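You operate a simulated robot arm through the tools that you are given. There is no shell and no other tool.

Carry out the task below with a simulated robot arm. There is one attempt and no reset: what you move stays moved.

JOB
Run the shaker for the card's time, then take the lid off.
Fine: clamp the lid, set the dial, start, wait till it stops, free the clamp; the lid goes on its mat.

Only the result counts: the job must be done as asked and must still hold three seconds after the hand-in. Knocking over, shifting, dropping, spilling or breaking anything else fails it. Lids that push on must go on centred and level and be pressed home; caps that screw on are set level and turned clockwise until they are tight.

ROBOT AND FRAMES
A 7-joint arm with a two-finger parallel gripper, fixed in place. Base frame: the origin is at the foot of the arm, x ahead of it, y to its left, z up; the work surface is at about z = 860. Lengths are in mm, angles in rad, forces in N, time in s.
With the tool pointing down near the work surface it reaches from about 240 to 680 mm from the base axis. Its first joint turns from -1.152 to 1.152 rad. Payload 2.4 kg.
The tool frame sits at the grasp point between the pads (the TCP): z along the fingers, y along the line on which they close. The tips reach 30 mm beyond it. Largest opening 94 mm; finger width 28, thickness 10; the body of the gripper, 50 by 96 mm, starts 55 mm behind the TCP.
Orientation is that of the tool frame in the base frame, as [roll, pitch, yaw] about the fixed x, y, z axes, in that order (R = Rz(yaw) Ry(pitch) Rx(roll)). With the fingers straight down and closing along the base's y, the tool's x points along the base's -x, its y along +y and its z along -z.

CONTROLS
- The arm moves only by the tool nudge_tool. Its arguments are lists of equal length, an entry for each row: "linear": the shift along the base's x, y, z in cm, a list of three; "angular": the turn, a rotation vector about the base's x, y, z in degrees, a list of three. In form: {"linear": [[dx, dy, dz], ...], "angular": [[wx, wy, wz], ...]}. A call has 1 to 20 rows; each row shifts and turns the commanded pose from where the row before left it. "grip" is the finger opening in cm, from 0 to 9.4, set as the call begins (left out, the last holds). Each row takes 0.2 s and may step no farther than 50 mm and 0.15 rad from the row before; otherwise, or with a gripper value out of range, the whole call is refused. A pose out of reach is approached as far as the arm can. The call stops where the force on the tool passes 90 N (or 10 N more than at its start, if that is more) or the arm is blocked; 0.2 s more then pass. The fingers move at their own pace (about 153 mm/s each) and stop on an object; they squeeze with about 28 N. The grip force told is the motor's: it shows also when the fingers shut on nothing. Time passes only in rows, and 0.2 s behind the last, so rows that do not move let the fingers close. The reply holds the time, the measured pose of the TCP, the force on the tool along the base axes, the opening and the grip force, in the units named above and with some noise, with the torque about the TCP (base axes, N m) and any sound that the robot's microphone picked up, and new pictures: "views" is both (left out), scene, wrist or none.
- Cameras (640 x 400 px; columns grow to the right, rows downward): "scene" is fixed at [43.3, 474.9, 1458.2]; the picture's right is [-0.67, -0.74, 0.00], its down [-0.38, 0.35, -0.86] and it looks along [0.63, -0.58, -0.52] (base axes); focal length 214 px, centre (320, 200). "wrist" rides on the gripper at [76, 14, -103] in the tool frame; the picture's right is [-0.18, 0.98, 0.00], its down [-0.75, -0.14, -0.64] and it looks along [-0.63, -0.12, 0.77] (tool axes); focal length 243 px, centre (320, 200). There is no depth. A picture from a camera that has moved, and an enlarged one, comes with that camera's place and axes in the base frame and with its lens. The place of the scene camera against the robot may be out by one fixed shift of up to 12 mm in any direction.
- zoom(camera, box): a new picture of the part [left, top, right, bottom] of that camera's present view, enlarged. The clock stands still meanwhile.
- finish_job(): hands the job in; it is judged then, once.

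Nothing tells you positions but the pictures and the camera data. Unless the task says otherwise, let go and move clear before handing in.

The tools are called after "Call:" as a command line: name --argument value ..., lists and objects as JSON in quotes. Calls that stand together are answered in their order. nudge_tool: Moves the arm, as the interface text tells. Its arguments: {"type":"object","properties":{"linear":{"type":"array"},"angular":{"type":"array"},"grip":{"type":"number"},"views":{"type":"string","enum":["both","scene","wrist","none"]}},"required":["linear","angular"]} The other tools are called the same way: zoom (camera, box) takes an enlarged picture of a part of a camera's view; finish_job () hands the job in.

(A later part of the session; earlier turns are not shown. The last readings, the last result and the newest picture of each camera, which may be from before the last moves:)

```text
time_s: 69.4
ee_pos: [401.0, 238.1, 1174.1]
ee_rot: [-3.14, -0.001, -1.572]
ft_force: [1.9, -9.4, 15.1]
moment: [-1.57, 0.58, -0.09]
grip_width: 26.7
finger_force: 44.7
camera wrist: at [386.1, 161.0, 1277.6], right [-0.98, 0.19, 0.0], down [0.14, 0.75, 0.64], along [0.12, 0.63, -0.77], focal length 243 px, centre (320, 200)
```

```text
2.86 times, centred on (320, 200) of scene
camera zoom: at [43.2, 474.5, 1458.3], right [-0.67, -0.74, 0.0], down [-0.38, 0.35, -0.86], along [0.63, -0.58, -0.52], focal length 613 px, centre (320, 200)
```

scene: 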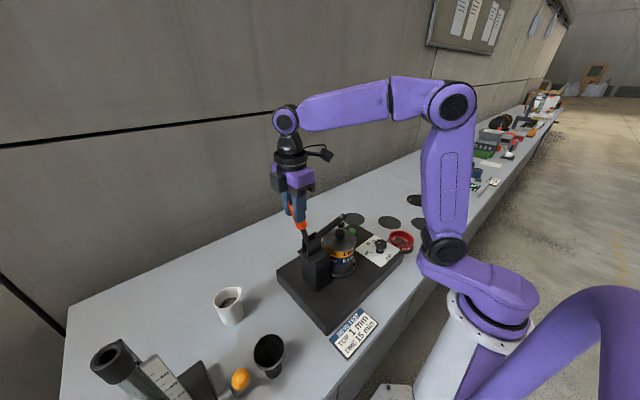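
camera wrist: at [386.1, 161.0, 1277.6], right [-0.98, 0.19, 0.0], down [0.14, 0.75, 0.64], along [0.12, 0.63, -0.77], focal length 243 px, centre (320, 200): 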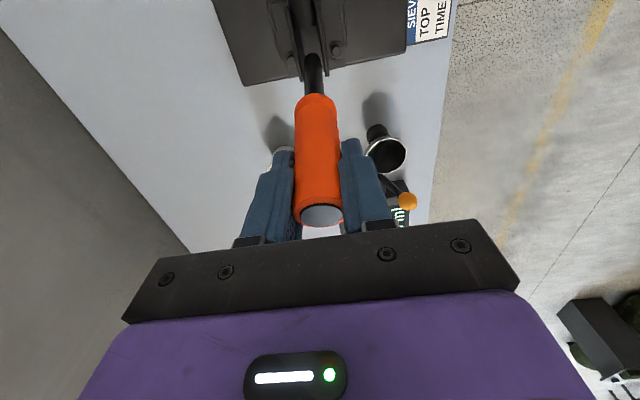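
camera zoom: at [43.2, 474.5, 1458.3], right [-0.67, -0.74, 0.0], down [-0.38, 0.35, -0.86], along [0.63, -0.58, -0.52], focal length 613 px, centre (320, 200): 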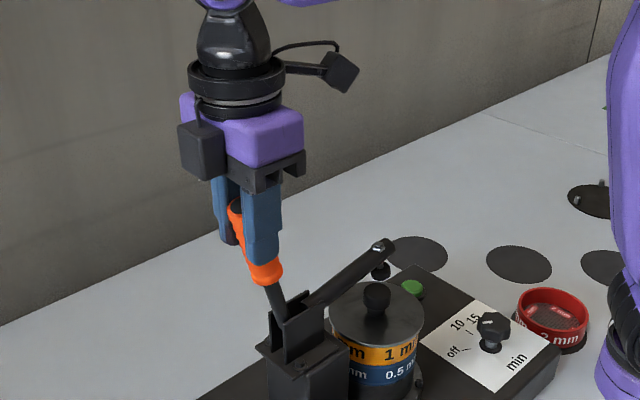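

The arm is rising off the lid. I'll carry the handle on down to its open position.

Call:
nudge_tool --linear '[[0, 0.97, -0.47], [0, 1.02, -0.58], [0, 0.96, -0.66], [0, 0.91, -0.74], [0, 0, 0]]' --angular '[[0, 0, 0], [0, 0, 0], [0, 0, 0], [0, 0, 0], [0, 0, 0]]' --views "none"

Call:
nudge_tool --linear '[[0, 0.8, -0.7], [0, 0.7, -0.75], [0, 0, 0]]' --angular '[[0, 0, 0], [0, 0, 0], [0, 0, 0]]'

Call:
zoom --camera "scene" --box '[240, 150, 380, 290]'

```text
time_s: 70.6
ee_pos: [399.8, 278.0, 1151.8]
ee_rot: [-3.134, 0.01, -1.571]
ft_force: [7.1, 10.5, 36.5]
moment: [-1.6, 0.1, -0.08]
grip_width: 29.5
finger_force: 45.3
```

```text
time_s: 71.4
ee_pos: [399.8, 293.8, 1136.2]
ee_rot: [-3.134, 0.008, -1.574]
ft_force: [9.2, 19.0, 31.9]
moment: [-1.09, 0.23, -0.42]
grip_width: 30.9
finger_force: 44.8
camera wrist: at [385.6, 216.9, 1239.0], right [-0.98, 0.19, -0.01], down [0.14, 0.75, 0.65], along [0.12, 0.64, -0.76], focal length 243 px, centre (320, 200)
```

scene: 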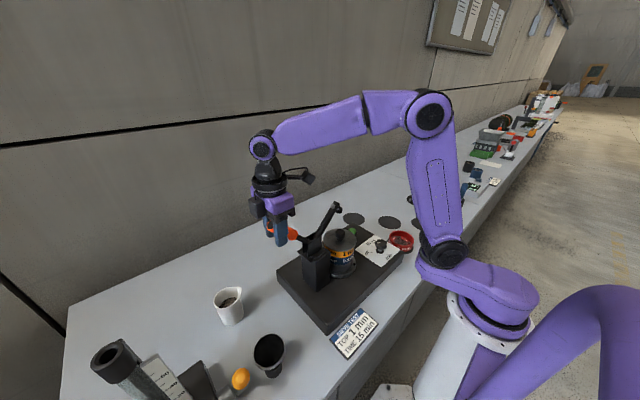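
wrist: 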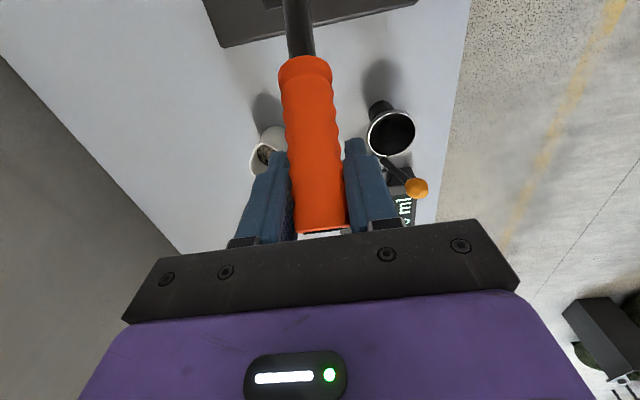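

```text
2.86 times, centred on (310, 220) of scene
camera zoom: at [43.2, 475.2, 1458.0], right [-0.67, -0.74, 0.0], down [-0.38, 0.35, -0.86], along [0.63, -0.58, -0.52], focal length 613 px, centre (349, 143)
```

zoom: 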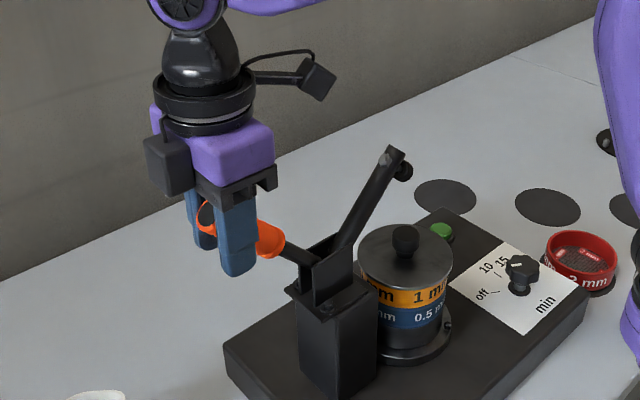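

Call:
nudge_tool --linear '[[0, 0.45, -0.6], [0, 0.45, -0.65], [0, 0.4, -0.7], [0, 0, 0]]' --angular '[[0, 0, 0], [0, 0, 0], [0, 0, 0], [0, 0, 0]]'

Call:
zoom --camera "scene" --box '[240, 150, 380, 290]'

```text
time_s: 72.4
ee_pos: [399.4, 308.5, 1115.1]
ee_rot: [-3.135, 0.007, -1.568]
ft_force: [6.4, 27.2, 26.2]
moment: [-1.35, 0.31, -0.24]
grip_width: 31.1
finger_force: 45.0
camera wrist: at [385.9, 230.6, 1218.5], right [-0.98, 0.18, -0.01], down [0.14, 0.75, 0.65], along [0.12, 0.64, -0.76], focal length 243 px, centre (320, 200)
```

scene: 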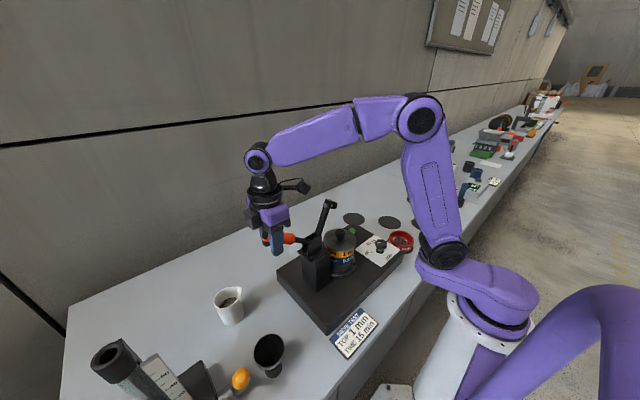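
wrist: 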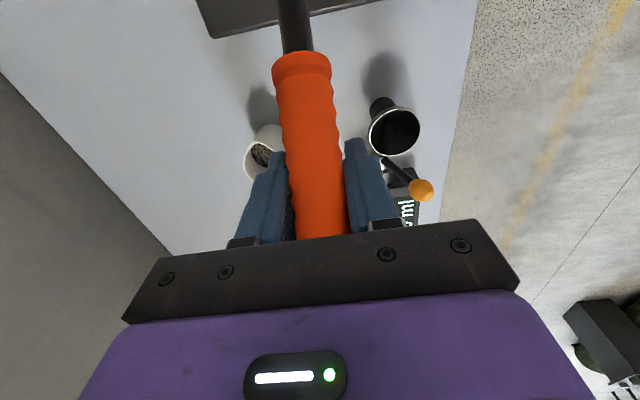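

```text
2.86 times, centred on (310, 220) of scene
camera zoom: at [43.2, 475.5, 1457.9], right [-0.67, -0.74, 0.0], down [-0.38, 0.35, -0.86], along [0.63, -0.58, -0.51], focal length 613 px, centre (349, 143)
```

zoom: 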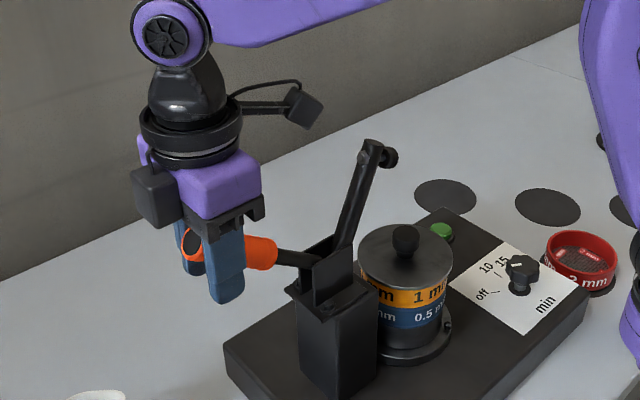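

A little further to reach the original open position.

Call:
nudge_tool --linear '[[0, 0.3, -0.6], [0, 0.3, -0.6], [0, 0.2, -0.6], [0, 0, 0]]' --angular '[[0, 0, 0], [0, 0, 0], [0, 0, 0], [0, 0, 0]]'

Call:
zoom --camera "scene" --box '[240, 150, 380, 290]'

```text
time_s: 73.4
ee_pos: [399.9, 315.5, 1098.3]
ee_rot: [-3.138, 0.004, -1.571]
ft_force: [-2.5, 29.8, 25.6]
moment: [-1.16, 0.1, -0.09]
grip_width: 30.8
finger_force: 44.8
camera wrist: at [386.2, 238.6, 1201.0], right [-0.98, 0.18, 0.0], down [0.14, 0.75, 0.65], along [0.12, 0.64, -0.76], focal length 243 px, centre (320, 200)
```

scene: 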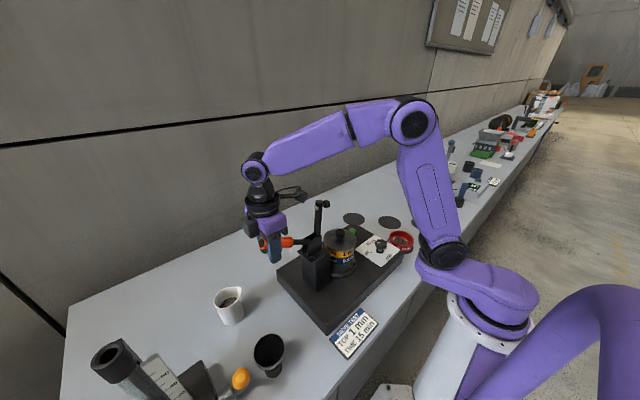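
wrist: 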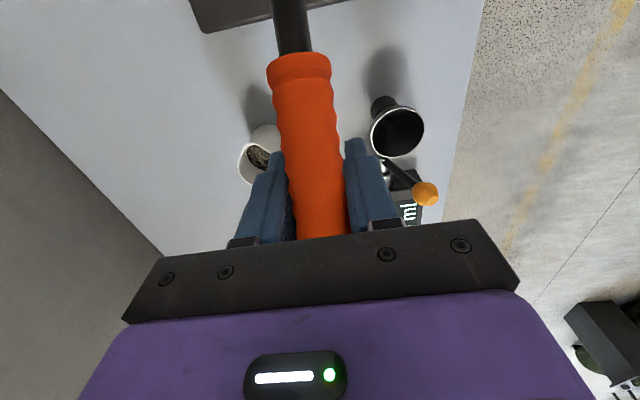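

```text
2.86 times, centred on (310, 220) of scene
camera zoom: at [42.9, 475.6, 1457.9], right [-0.67, -0.74, 0.0], down [-0.38, 0.35, -0.86], along [0.63, -0.58, -0.51], focal length 613 px, centre (349, 143)
```

zoom: 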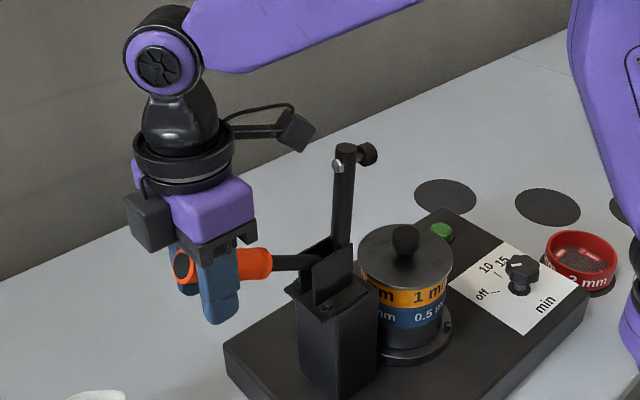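

The clamp is fully open again. I'll release the handle and lift away.

Call:
nudge_tool --linear '[[0, 0, 0.3], [0, 0, 0], [0, 0, 0], [0, 0, 0], [0, 0, 0]]' --angular '[[0, 0, 0], [0, 0, 0], [0, 0, 0], [0, 0, 0], [0, 0, 0]]' --grip 9.4 --views "none"

Call:
nudge_tool --linear '[[0, 0, 4], [0, 0, 4.5], [0, 0, 4.5], [0, 0, 4], [0, 0, 0]]' --angular '[[0, 0, 0], [0, 0, 0], [0, 0, 0], [0, 0, 0], [0, 0, 0]]'

Call:
zoom --camera "scene" --box '[240, 170, 400, 290]'

```text
time_s: 74.6
ee_pos: [399.1, 313.1, 1100.0]
ee_rot: [3.14, -0.001, -1.573]
ft_force: [0.3, 0.2, 0.1]
moment: [-0.03, -0.02, -0.01]
grip_width: 93.9
finger_force: 0.0
```

```text
time_s: 75.8
ee_pos: [400.7, 310.9, 1271.0]
ee_rot: [-3.141, 0.0, -1.574]
ft_force: [-0.4, 0.0, 0.9]
moment: [-0.01, -0.01, -0.01]
grip_width: 94.2
finger_force: 0.1
camera wrist: at [386.7, 234.0, 1374.3], right [-0.98, 0.19, 0.0], down [0.14, 0.75, 0.64], along [0.12, 0.63, -0.77], focal length 243 px, centre (320, 200)
```

scene: 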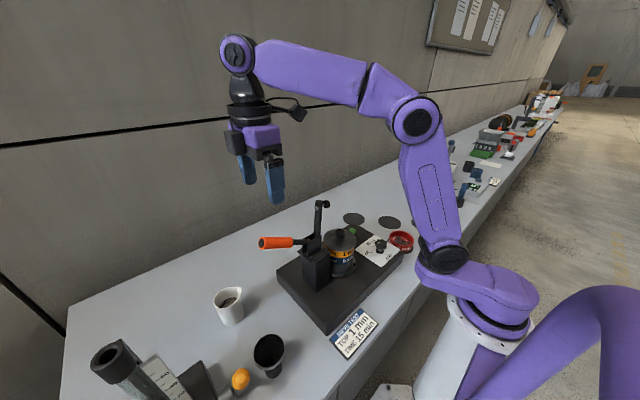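
wrist: 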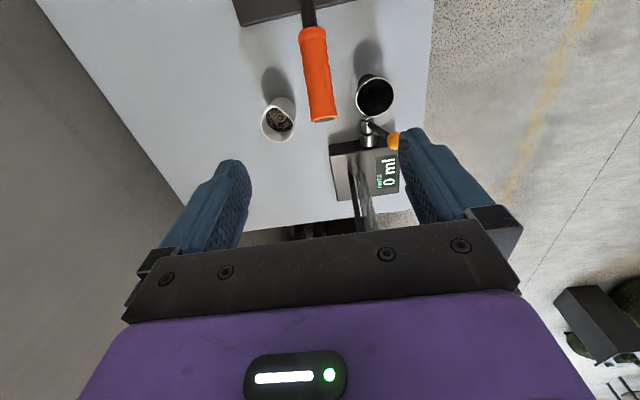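

```text
3.33 times, centred on (320, 230) of scene
camera zoom: at [43.3, 474.9, 1458.2], right [-0.67, -0.74, 0.0], down [-0.38, 0.35, -0.86], along [0.63, -0.58, -0.52], focal length 715 px, centre (320, 100)
```

zoom: 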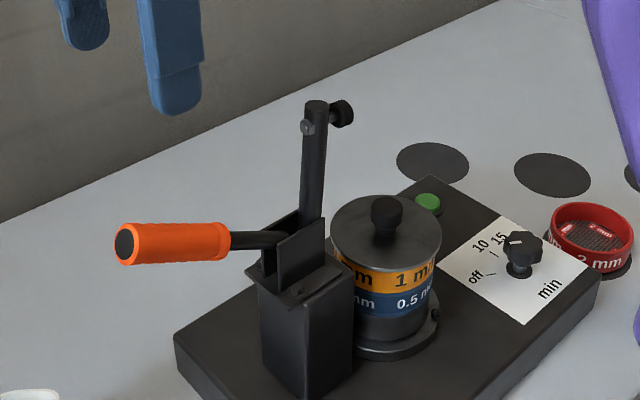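

The clamp is fully open. I'll move high over the lid knob and locate it from above.

Call:
nudge_tool --linear '[[0, -4.05, 0], [0, -4.05, 0], [0, -4.05, 0], [0, -4.05, 0], [-0.1, -4.05, 0], [-0.1, -4.05, 0], [0, 0, -4], [0, 0, 0]]' --angular '[[0, 0, 0], [0, 0, 0], [0, 0, 0], [0, 0, 0], [0, 0, 0], [0, 0, 0], [0, 0, 0], [0, 0, 0]]'

Call:
zoom --camera "wrist" --box '[220, 40, 420, 240]'

Call:
zoom --camera "scene" --box '[260, 150, 400, 280]'

```text
time_s: 77.6
ee_pos: [400.3, 68.8, 1228.5]
ee_rot: [-3.141, -0.001, -1.573]
ft_force: [-0.7, 0.3, -0.9]
moment: [0.0, -0.01, -0.01]
grip_width: 94.0
finger_force: 0.0
camera wrist: at [385.9, -8.1, 1332.3], right [-0.98, 0.19, 0.0], down [0.14, 0.75, 0.64], along [0.12, 0.63, -0.77], focal length 243 px, centre (320, 200)
```

scene: 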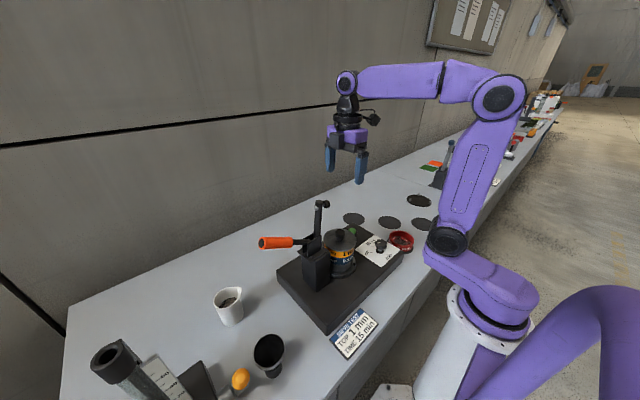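
wrist: 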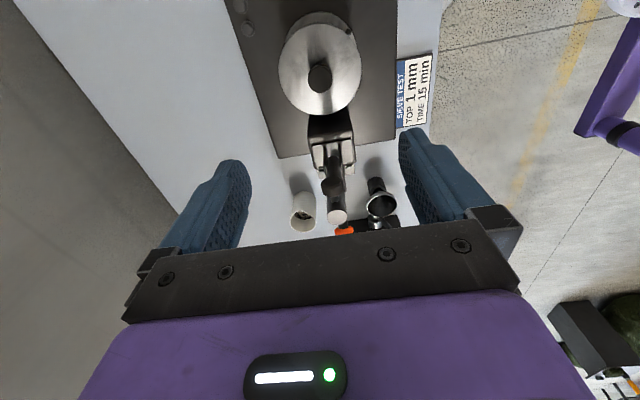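

```text
2.00 times, centred on (320, 140) of wrist
camera zoom: at [385.9, -8.1, 1332.3], right [-0.98, 0.19, 0.0], down [0.14, 0.75, 0.64], along [0.12, 0.63, -0.77], focal length 485 px, centre (320, 320)
```

zoom: 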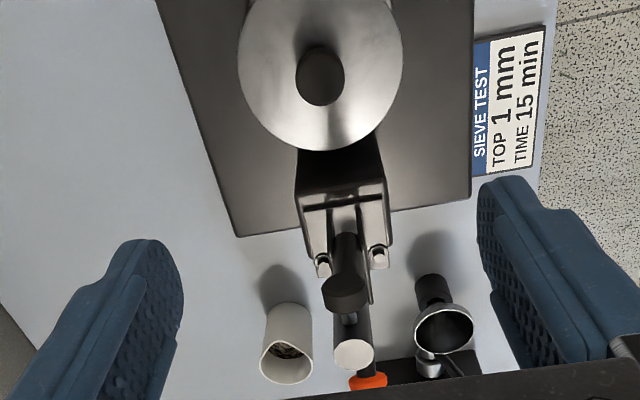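

```text
3.08 times, centred on (330, 215) of scene
camera zoom: at [43.3, 474.8, 1458.2], right [-0.67, -0.74, 0.0], down [-0.38, 0.35, -0.86], along [0.63, -0.58, -0.52], focal length 660 px, centre (289, 154)
```

zoom: 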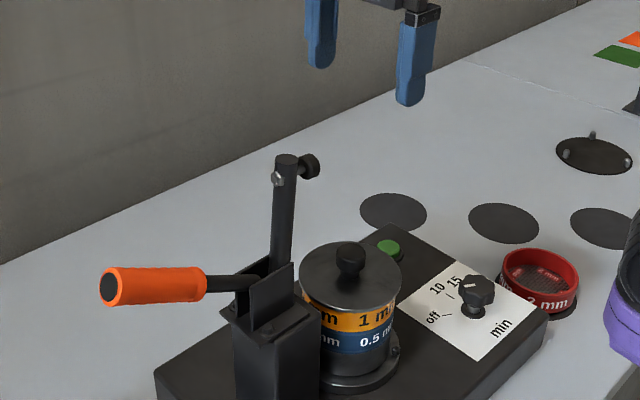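

The knob is near (399, 69) with its top near z≈1003, and the lid is about 107 mm across. The raised clamp arm is well to +y. I'll descend part way and re-check.

Call:
nudge_tool --linear '[[-0.1, 0, -4.5], [0, 0, -4.5], [0, 0, -4.5], [0, 0, -2.5], [0, 0, 0]]' --angular '[[0, 0, 0], [0, 0, 0], [0, 0, 0], [0, 0, 0], [0, 0, 0]]'

Call:
zoom --camera "wrist" --box '[220, 40, 420, 240]'

Call:
zoom --camera "scene" --box '[290, 150, 400, 280]'

```text
time_s: 78.8
ee_pos: [395.0, 69.0, 1068.9]
ee_rot: [3.141, 0.0, -1.574]
ft_force: [0.2, 0.0, 0.8]
moment: [0.0, 0.01, 0.0]
grip_width: 94.0
finger_force: 0.2
camera wrist: at [382.4, -8.4, 1172.5], right [-0.98, 0.19, 0.0], down [0.14, 0.75, 0.64], along [0.12, 0.63, -0.77], focal length 243 px, centre (320, 200)
```

scene: 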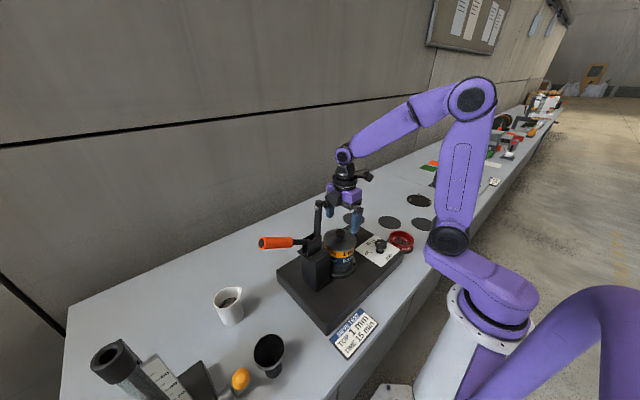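
wrist: 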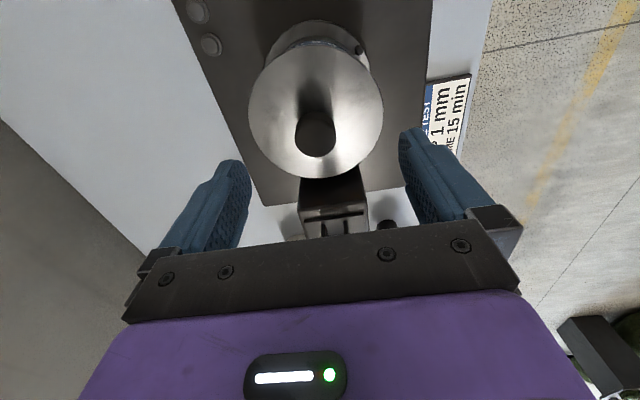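

```text
2.00 times, centred on (320, 140) of wrist
camera zoom: at [382.4, -8.4, 1172.5], right [-0.98, 0.19, 0.0], down [0.14, 0.75, 0.64], along [0.12, 0.63, -0.77], focal length 485 px, centre (320, 320)
```

zoom: 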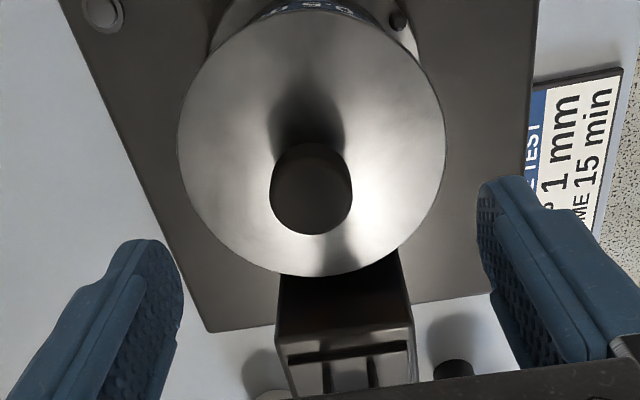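

```text
3.08 times, centred on (345, 215) of scene
camera zoom: at [43.3, 474.9, 1458.2], right [-0.67, -0.74, 0.0], down [-0.38, 0.35, -0.86], along [0.63, -0.58, -0.52], focal length 660 px, centre (243, 154)
```

zoom: 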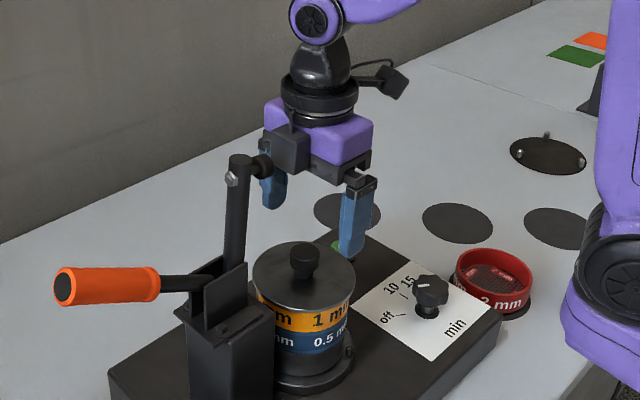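

The knob top is nearer z≈1015, centred at about (398, 69.5), with the lid surface at ≈985. I'll lower so the fingertips stay just above the lid plate.

Call:
nudge_tool --linear '[[0.3, 0, -2], [0, 0, -2], [0, 0, -0.5], [0, 0, 0]]' --angular '[[0, 0, 0], [0, 0, 0], [0, 0, 0], [0, 0, 0]]'

Call:
zoom --camera "wrist" --box '[220, 40, 420, 240]'

Call:
zoom --camera "scene" --box '[300, 180, 390, 280]'

```text
time_s: 79.8
ee_pos: [398.3, 70.2, 1023.5]
ee_rot: [-3.141, 0.0, -1.573]
ft_force: [0.2, -0.2, 0.8]
moment: [0.01, 0.02, 0.0]
grip_width: 94.1
finger_force: 0.1
camera wrist: at [385.3, -6.6, 1127.2], right [-0.98, 0.19, 0.0], down [0.14, 0.75, 0.64], along [0.12, 0.63, -0.77], focal length 243 px, centre (320, 200)
```

scene: 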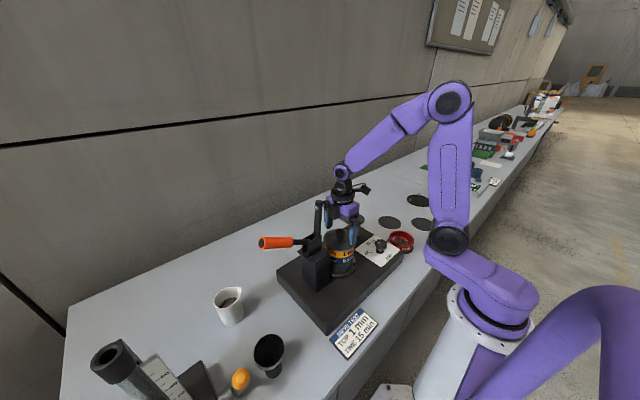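
wrist: 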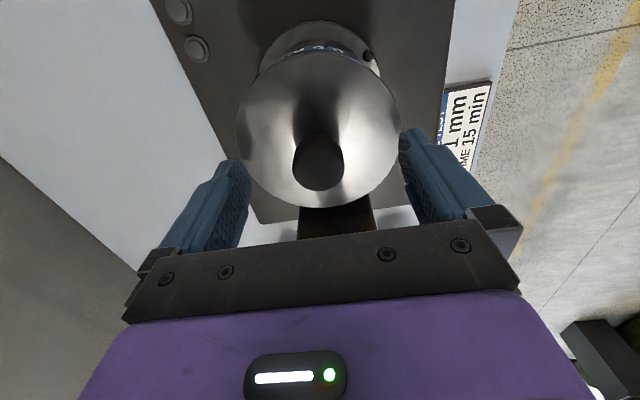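

```text
2.00 times, centred on (320, 140) of wrist
camera zoom: at [385.3, -6.6, 1127.2], right [-0.98, 0.19, 0.0], down [0.14, 0.75, 0.64], along [0.12, 0.63, -0.77], focal length 485 px, centre (320, 320)
```

zoom: 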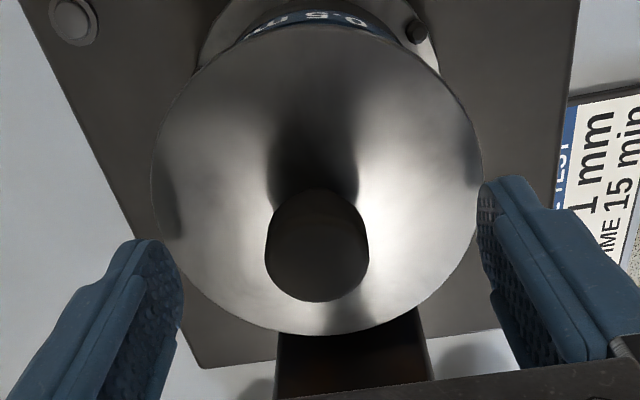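

```text
4.00 times, centred on (345, 230) of scene
camera zoom: at [43.3, 474.9, 1458.2], right [-0.67, -0.74, 0.0], down [-0.38, 0.35, -0.86], along [0.63, -0.58, -0.52], focal length 858 px, centre (220, 80)
```

zoom: 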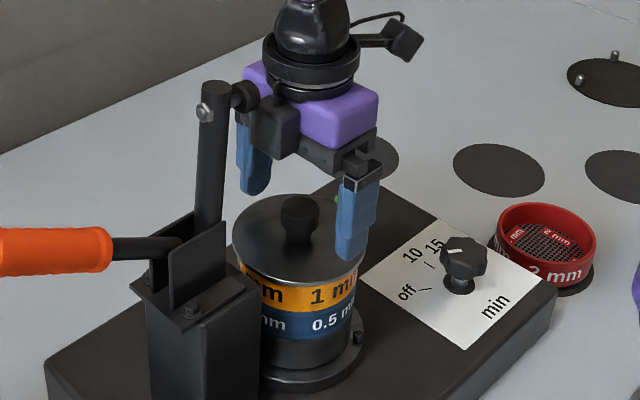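

The fingertips straddle the knob about 13 mm above the lid plate. I'll go 6 mm lower and close.

Call:
nudge_tool --linear '[[0, 0, -0.6], [0, 0, 0]]' --angular '[[0, 0, 0], [0, 0, 0]]' --views "none"

Call:
nudge_tool --linear '[[0, 0, 0], [0, 0, 0], [0, 0, 0], [0, 0, 0]]' --angular '[[0, 0, 0], [0, 0, 0], [0, 0, 0], [0, 0, 0]]' --grip 1.5

Call:
zoom --camera "wrist" --box '[220, 40, 420, 240]'

```text
time_s: 80.4
ee_pos: [399.7, 69.2, 1018.2]
ee_rot: [3.141, 0.0, -1.573]
ft_force: [-0.5, 0.3, 0.4]
moment: [0.01, -0.02, -0.02]
grip_width: 94.0
finger_force: 0.1
```

```text
time_s: 81.4
ee_pos: [398.2, 69.2, 1017.3]
ee_rot: [-3.141, 0.0, -1.572]
ft_force: [1.4, 0.1, 0.0]
moment: [-0.01, 0.05, 0.0]
grip_width: 29.5
finger_force: 28.3
camera wrist: at [385.1, -7.2, 1121.6], right [-0.98, 0.19, 0.0], down [0.14, 0.75, 0.64], along [0.12, 0.63, -0.77], focal length 243 px, centre (320, 200)
```

scene: 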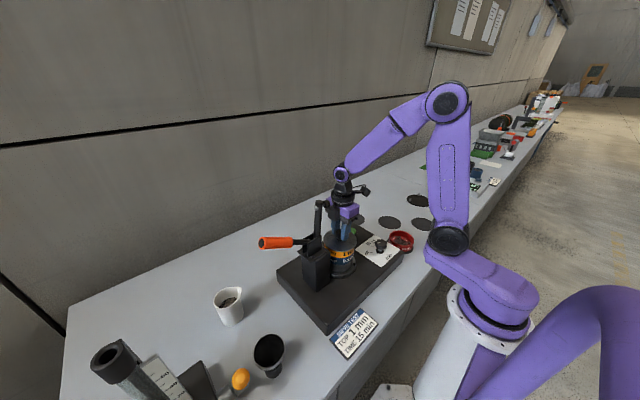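
wrist: 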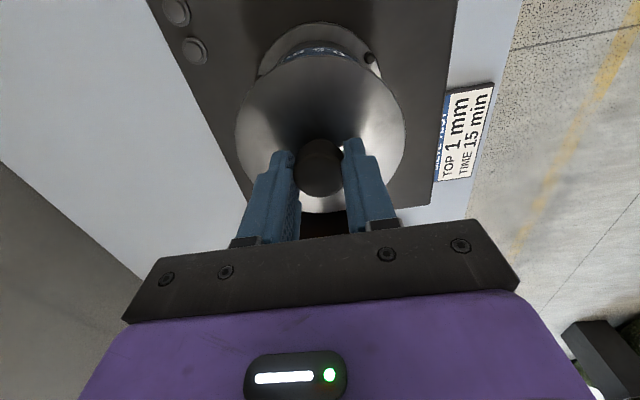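

```text
2.00 times, centred on (320, 140) of wrist
camera zoom: at [385.1, -7.2, 1121.6], right [-0.98, 0.19, 0.0], down [0.14, 0.75, 0.64], along [0.12, 0.63, -0.77], focal length 485 px, centre (320, 320)
```

zoom: 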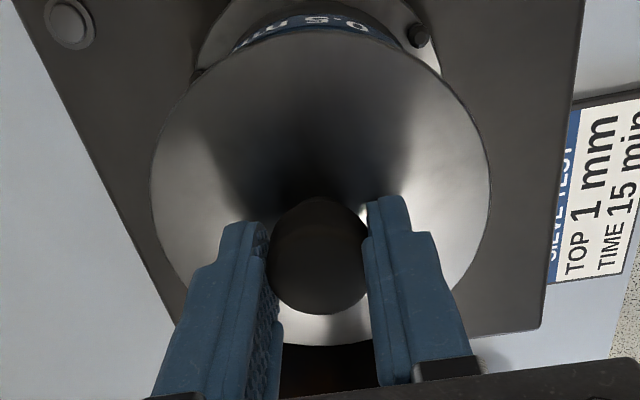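

The knob is held at 29.5 mm. I'll lift slowly straight up and check that only the lid comes.

Call:
nudge_tool --linear '[[0, 0, 0.3], [0, 0, 0.4], [0, 0, 0.5], [0, 0, 0.8], [0, 0, 0]]' --angular '[[0, 0, 0], [0, 0, 0], [0, 0, 0], [0, 0, 0], [0, 0, 0]]'

Call:
zoom --camera "scene" --box '[300, 180, 390, 280]'

```text
time_s: 82.6
ee_pos: [400.6, 69.6, 1039.3]
ee_rot: [3.141, 0.001, -1.573]
ft_force: [0.6, 0.0, -0.3]
moment: [0.0, 0.01, 0.0]
grip_width: 29.6
finger_force: 28.4
camera wrist: at [386.5, -6.7, 1142.2], right [-0.98, 0.19, 0.0], down [0.14, 0.75, 0.64], along [0.12, 0.63, -0.77], focal length 243 px, centre (320, 200)
```

scene: 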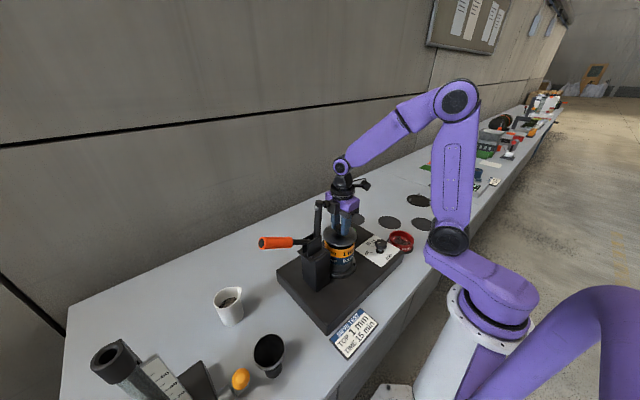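
wrist: 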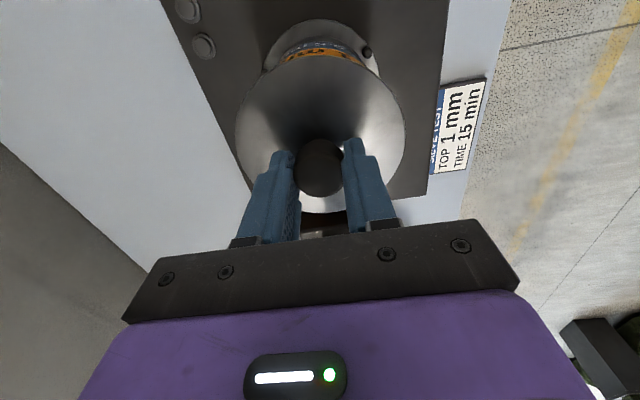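

```text
4.00 times, centred on (345, 230) of scene
camera zoom: at [43.4, 474.9, 1458.2], right [-0.67, -0.74, 0.0], down [-0.38, 0.35, -0.86], along [0.63, -0.58, -0.52], focal length 858 px, centre (220, 80)
```

zoom: 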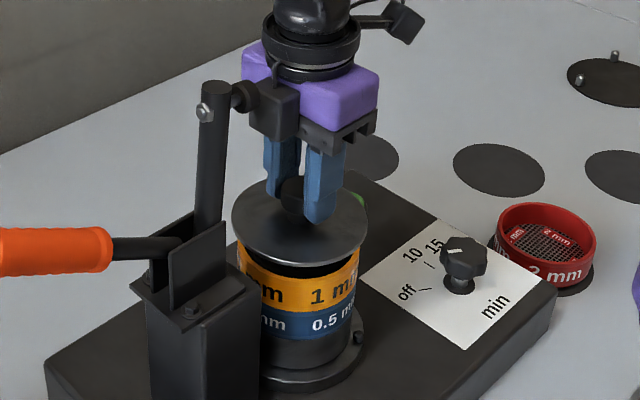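

Only the lid came up, and both sieves stay put. I'll raise it a little more, staying below the clamp's presser. Then I'll carry it away toward -y, turning back to the home yaw, to the free mat nearest the shaker at about (587, -249).

Call:
nudge_tool --linear '[[0, 0, 1.3], [0, 0, 1.3], [0, -2.5, 0], [0, -3, 0], [0.8, -2.8, 0], [1.5, -2.4, 0], [1.5, -2.4, 0], [1.5, -2.4, 0], [1.6, -2.4, 0], [1.6, -2.4, 0], [1.7, -2.3, 0], [1.7, -2.3, 0], [1.7, -2.3, 0], [1.7, -2.3, 0], [1.7, -2.3, 0], [0, 0, 0]]' --angular '[[0, 0, 0], [0, 0, 0], [0, 0, 0], [0, 0, 0], [0, 0, -8.18], [0, 0, -8.18], [0, 0, -8.18], [0, 0, -8.18], [0, 0, -8.18], [0, 0, -8.18], [0, 0, -8.18], [0, 0, -8.18], [0, 0, -8.18], [0, 0, -8.18], [0, 0, -8.18], [0, 0, 0]]'

Call:
zoom --camera "scene" --box '[290, 150, 430, 280]'

```text
time_s: 86.0
ee_pos: [568.8, -249.4, 1066.1]
ee_rot: [-3.141, 0.0, 3.139]
ft_force: [-0.6, 0.9, -0.4]
moment: [-0.02, 0.01, -0.01]
grip_width: 29.6
finger_force: 28.5
camera wrist: at [493.5, -234.8, 1169.1], right [0.19, 0.98, 0.0], down [0.75, -0.14, 0.64], along [0.63, -0.12, -0.77], focal length 243 px, centre (320, 200)
```

scene: 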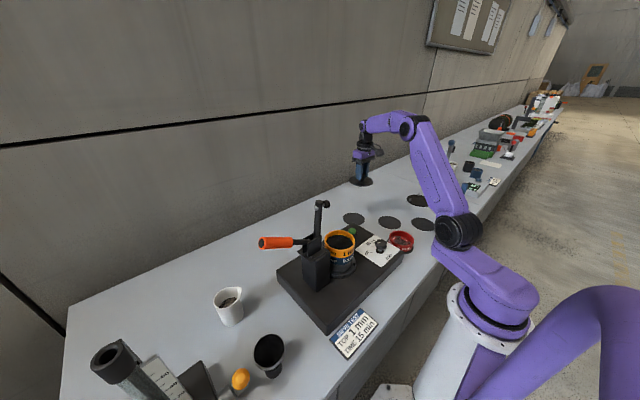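
wrist: 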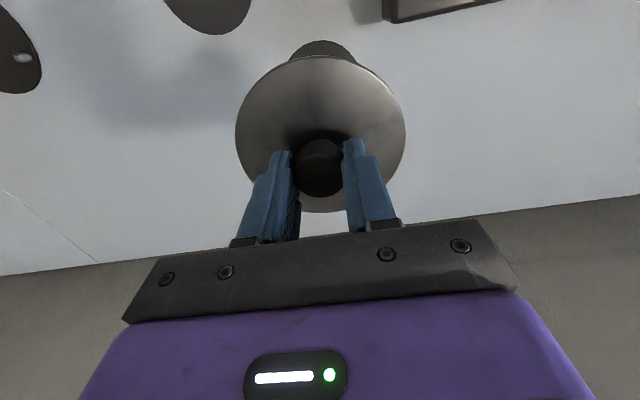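

```text
3.08 times, centred on (360, 215) of scene
camera zoom: at [43.4, 474.8, 1458.2], right [-0.67, -0.74, 0.0], down [-0.38, 0.35, -0.86], along [0.63, -0.58, -0.52], focal length 660 px, centre (197, 154)
```

zoom: 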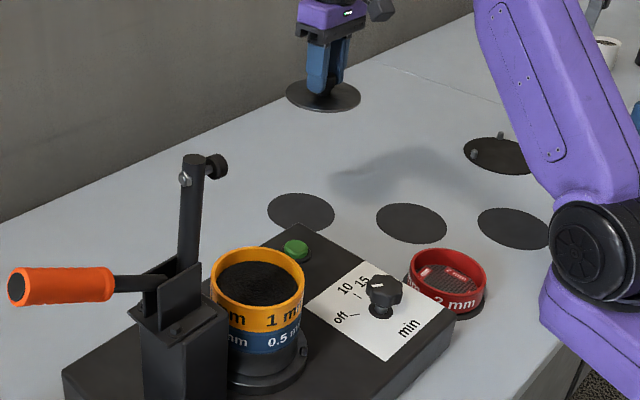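

The stack is left with the orange sieve on top. The mat's near edge peeks out past the lid and confirms its centre at about (587.5, -248.5). I'll centre over it and begin descending.

Call:
nudge_tool --linear '[[1.9, 0.1, 0], [0, 0, -3.5], [0, 0, -3.5], [0, 0, -3.5], [0, 0, -3], [0, 0, 0]]' --angular '[[0, 0, 0], [0, 0, 0], [0, 0, 0], [0, 0, 0], [0, 0, 0], [0, 0, 0]]'

Call:
zoom --camera "scene" --box '[310, 150, 430, 250]'

Call:
zoom --camera "wrist" --box '[200, 0, 440, 220]'

```text
time_s: 87.4
ee_pos: [586.7, -247.9, 931.7]
ee_rot: [3.141, 0.0, 3.14]
ft_force: [-0.5, -0.5, -1.2]
moment: [0.01, 0.0, 0.02]
grip_width: 29.5
finger_force: 27.7
camera wrist: at [511.0, -234.5, 1034.9], right [0.19, 0.98, 0.0], down [0.75, -0.14, 0.64], along [0.63, -0.12, -0.77], focal length 243 px, centre (320, 200)
```

scene: 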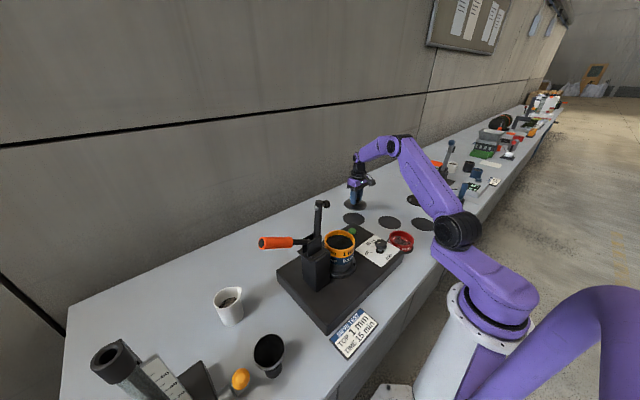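
wrist: 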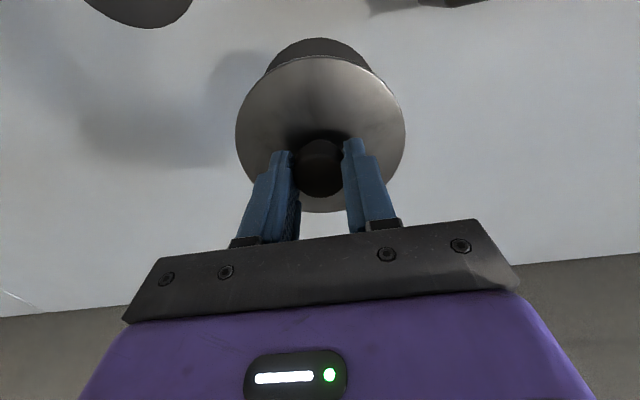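

```text
4.00 times, centred on (370, 200) of scene
camera zoom: at [43.4, 474.8, 1458.2], right [-0.67, -0.74, 0.0], down [-0.38, 0.35, -0.86], along [0.63, -0.58, -0.52], focal length 858 px, centre (120, 200)
```

zoom: 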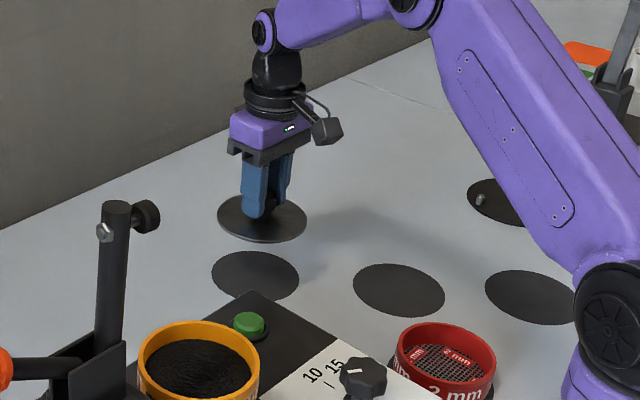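

```text
1.82 times, centred on (320, 110) of wrist
camera zoom: at [511.0, -234.5, 1034.9], right [0.19, 0.98, 0.0], down [0.75, -0.14, 0.64], along [0.63, -0.12, -0.77], focal length 441 px, centre (320, 364)
```

zoom: 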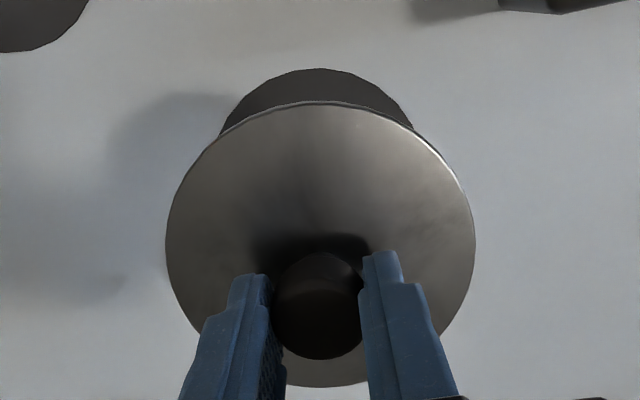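

The lid hangs right above the mat, about 80 mm up, and both views agree on alignment. I'll continue down, slowing near contact.

Call:
nudge_tool --linear '[[0, 0, -2], [0, 0, -2], [0, 0, -1.5], [0, 0, 0]]' --angular '[[0, 0, 0], [0, 0, 0], [0, 0, 0], [0, 0, 0]]'

Call:
zoom --camera "scene" --box '[320, 170, 400, 240]'

Call:
zoom --camera "wrist" --box '[200, 0, 440, 220]'

```text
time_s: 88.4
ee_pos: [587.9, -248.4, 875.4]
ee_rot: [-3.142, 0.0, 3.14]
ft_force: [-0.4, 0.0, -1.0]
moment: [-0.02, 0.01, 0.01]
grip_width: 29.5
finger_force: 27.9
camera wrist: at [512.3, -234.7, 978.6], right [0.19, 0.98, 0.0], down [0.75, -0.14, 0.64], along [0.63, -0.12, -0.77], focal length 243 px, centre (320, 200)
```

scene: 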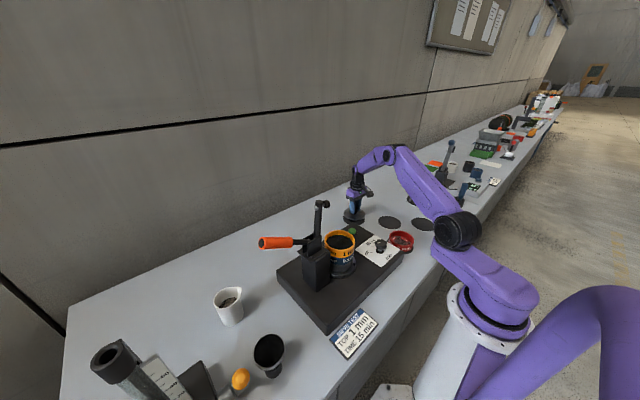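
wrist: 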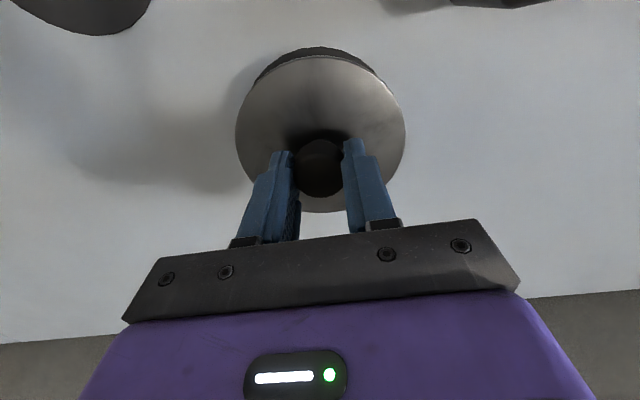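

```text
5.71 times, centred on (360, 205) of scene
camera zoom: at [43.4, 474.8, 1458.2], right [-0.67, -0.74, 0.0], down [-0.38, 0.35, -0.86], along [0.63, -0.58, -0.52], focal length 1226 px, centre (91, 171)
```

zoom: 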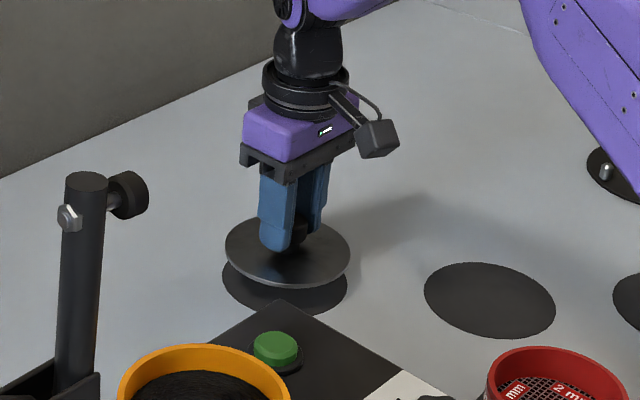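

```text
1.82 times, centred on (320, 110) of wrist
camera zoom: at [512.3, -234.7, 978.6], right [0.19, 0.98, 0.0], down [0.75, -0.14, 0.64], along [0.63, -0.12, -0.77], focal length 441 px, centre (320, 364)
```

zoom: 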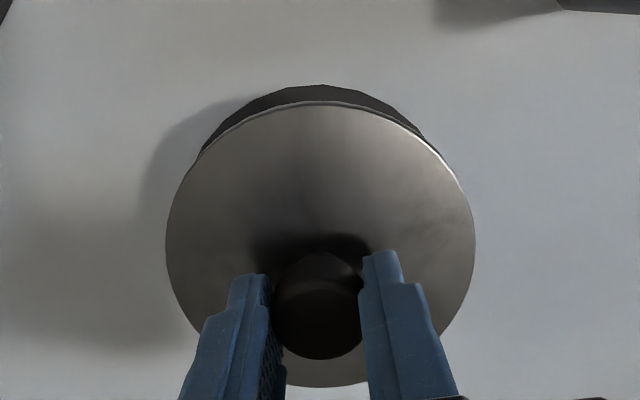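

Call:
nudge_tool --linear '[[0, 0, -0.8], [0, 0, -0.7], [0, 0, -0.5], [0, 0, 0]]' --angular '[[0, 0, 0], [0, 0, 0], [0, 0, 0], [0, 0, 0]]' --views "none"

Call:
nudge_tool --linear '[[0, 0, -0.3], [0, 0, 0]]' --angular '[[0, 0, 0], [0, 0, 0]]'

Call:
zoom --camera "scene" --box '[320, 170, 400, 240]'

```text
time_s: 89.4
ee_pos: [588.8, -248.5, 855.0]
ee_rot: [-3.141, 0.0, 3.14]
ft_force: [0.6, 1.0, -1.0]
moment: [0.02, 0.01, 0.0]
grip_width: 29.5
finger_force: 28.0
```

```text
time_s: 90.0
ee_pos: [590.4, -247.1, 853.7]
ee_rot: [-3.141, 0.0, 3.139]
ft_force: [-0.4, 0.2, -0.5]
moment: [-0.04, -0.01, 0.01]
grip_width: 29.3
finger_force: 27.9
camera wrist: at [512.9, -234.0, 955.7], right [0.19, 0.98, 0.0], down [0.75, -0.14, 0.64], along [0.63, -0.12, -0.77], focal length 243 px, centre (320, 200)
```

scene: 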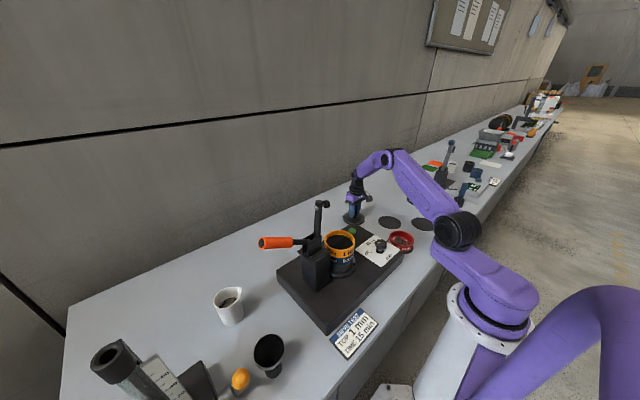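
wrist: 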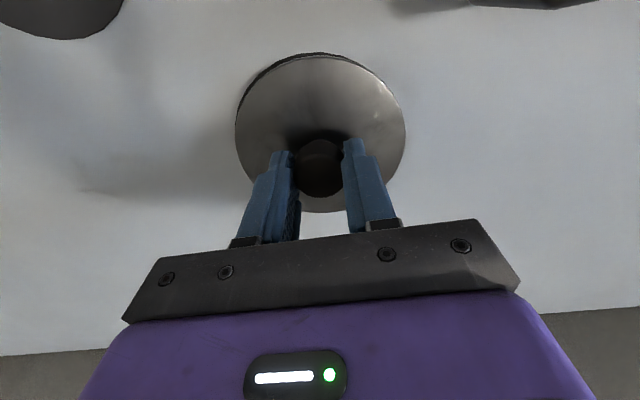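

```text
5.71 times, centred on (360, 205) of scene
camera zoom: at [43.4, 474.9, 1458.2], right [-0.67, -0.74, 0.0], down [-0.38, 0.35, -0.86], along [0.63, -0.58, -0.52], focal length 1226 px, centre (91, 171)
```

zoom: 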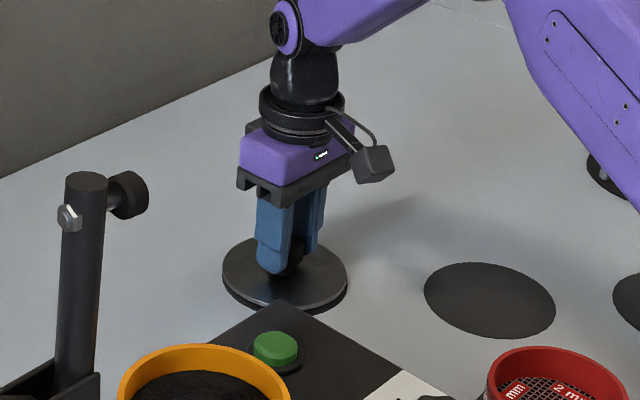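

About 10 mm is left. I'll continue in small steps, watching the force.

Call:
nudge_tool --linear '[[0, 0, -0.3], [0, 0, 0]]' --angular '[[0, 0, 0], [0, 0, 0]]' --views "none"

Call:
nudge_tool --linear '[[0, 0, -0.3], [0, 0, 0]]' --angular '[[0, 0, 0], [0, 0, 0]]' --views "none"

Call:
nudge_tool --linear '[[0, 0, -0.2], [0, 0, 0]]' --angular '[[0, 0, 0], [0, 0, 0]]'

Call:
zoom --camera "scene" --box '[320, 170, 400, 240]'

```text
time_s: 90.6
ee_pos: [589.2, -247.8, 850.6]
ee_rot: [-3.142, 0.003, 3.14]
ft_force: [-7.1, 3.6, 19.6]
moment: [0.1, 0.29, -0.05]
grip_width: 29.7
finger_force: 28.2
```

```text
time_s: 91.2
ee_pos: [590.2, -249.6, 849.0]
ee_rot: [-3.139, 0.008, 3.141]
ft_force: [-5.8, 4.6, 35.9]
moment: [0.04, 0.06, -0.01]
grip_width: 29.4
finger_force: 28.0
```

```text
time_s: 91.8
ee_pos: [590.6, -248.3, 846.6]
ee_rot: [-3.138, 0.007, 3.141]
ft_force: [-2.1, 5.6, 35.8]
moment: [0.07, -0.07, -0.01]
grip_width: 29.3
finger_force: 28.1
camera wrist: at [513.7, -234.2, 949.9], right [0.18, 0.98, 0.0], down [0.75, -0.14, 0.65], along [0.64, -0.12, -0.76], focal length 243 px, centre (320, 200)
```

scene: 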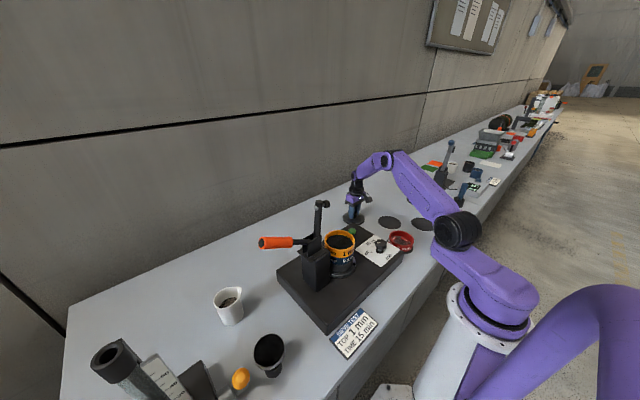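
wrist: 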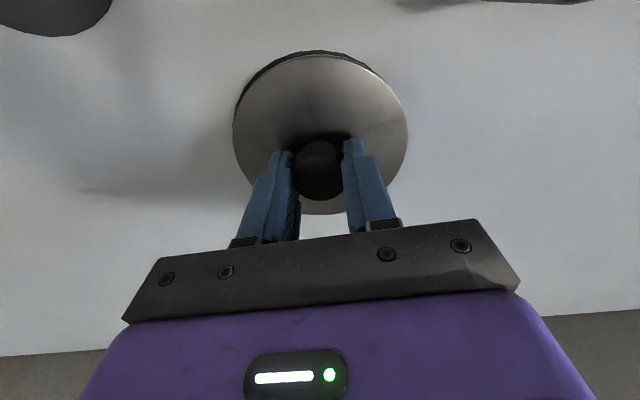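

```text
5.71 times, centred on (360, 205) of scene
camera zoom: at [42.6, 475.3, 1458.0], right [-0.67, -0.74, 0.0], down [-0.38, 0.35, -0.86], along [0.63, -0.58, -0.51], focal length 1226 px, centre (91, 171)
```

zoom: 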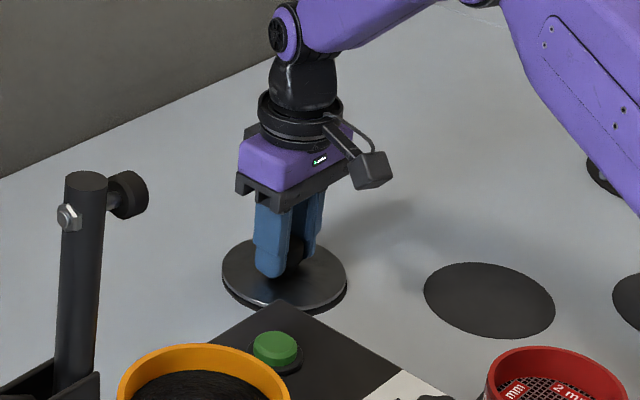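

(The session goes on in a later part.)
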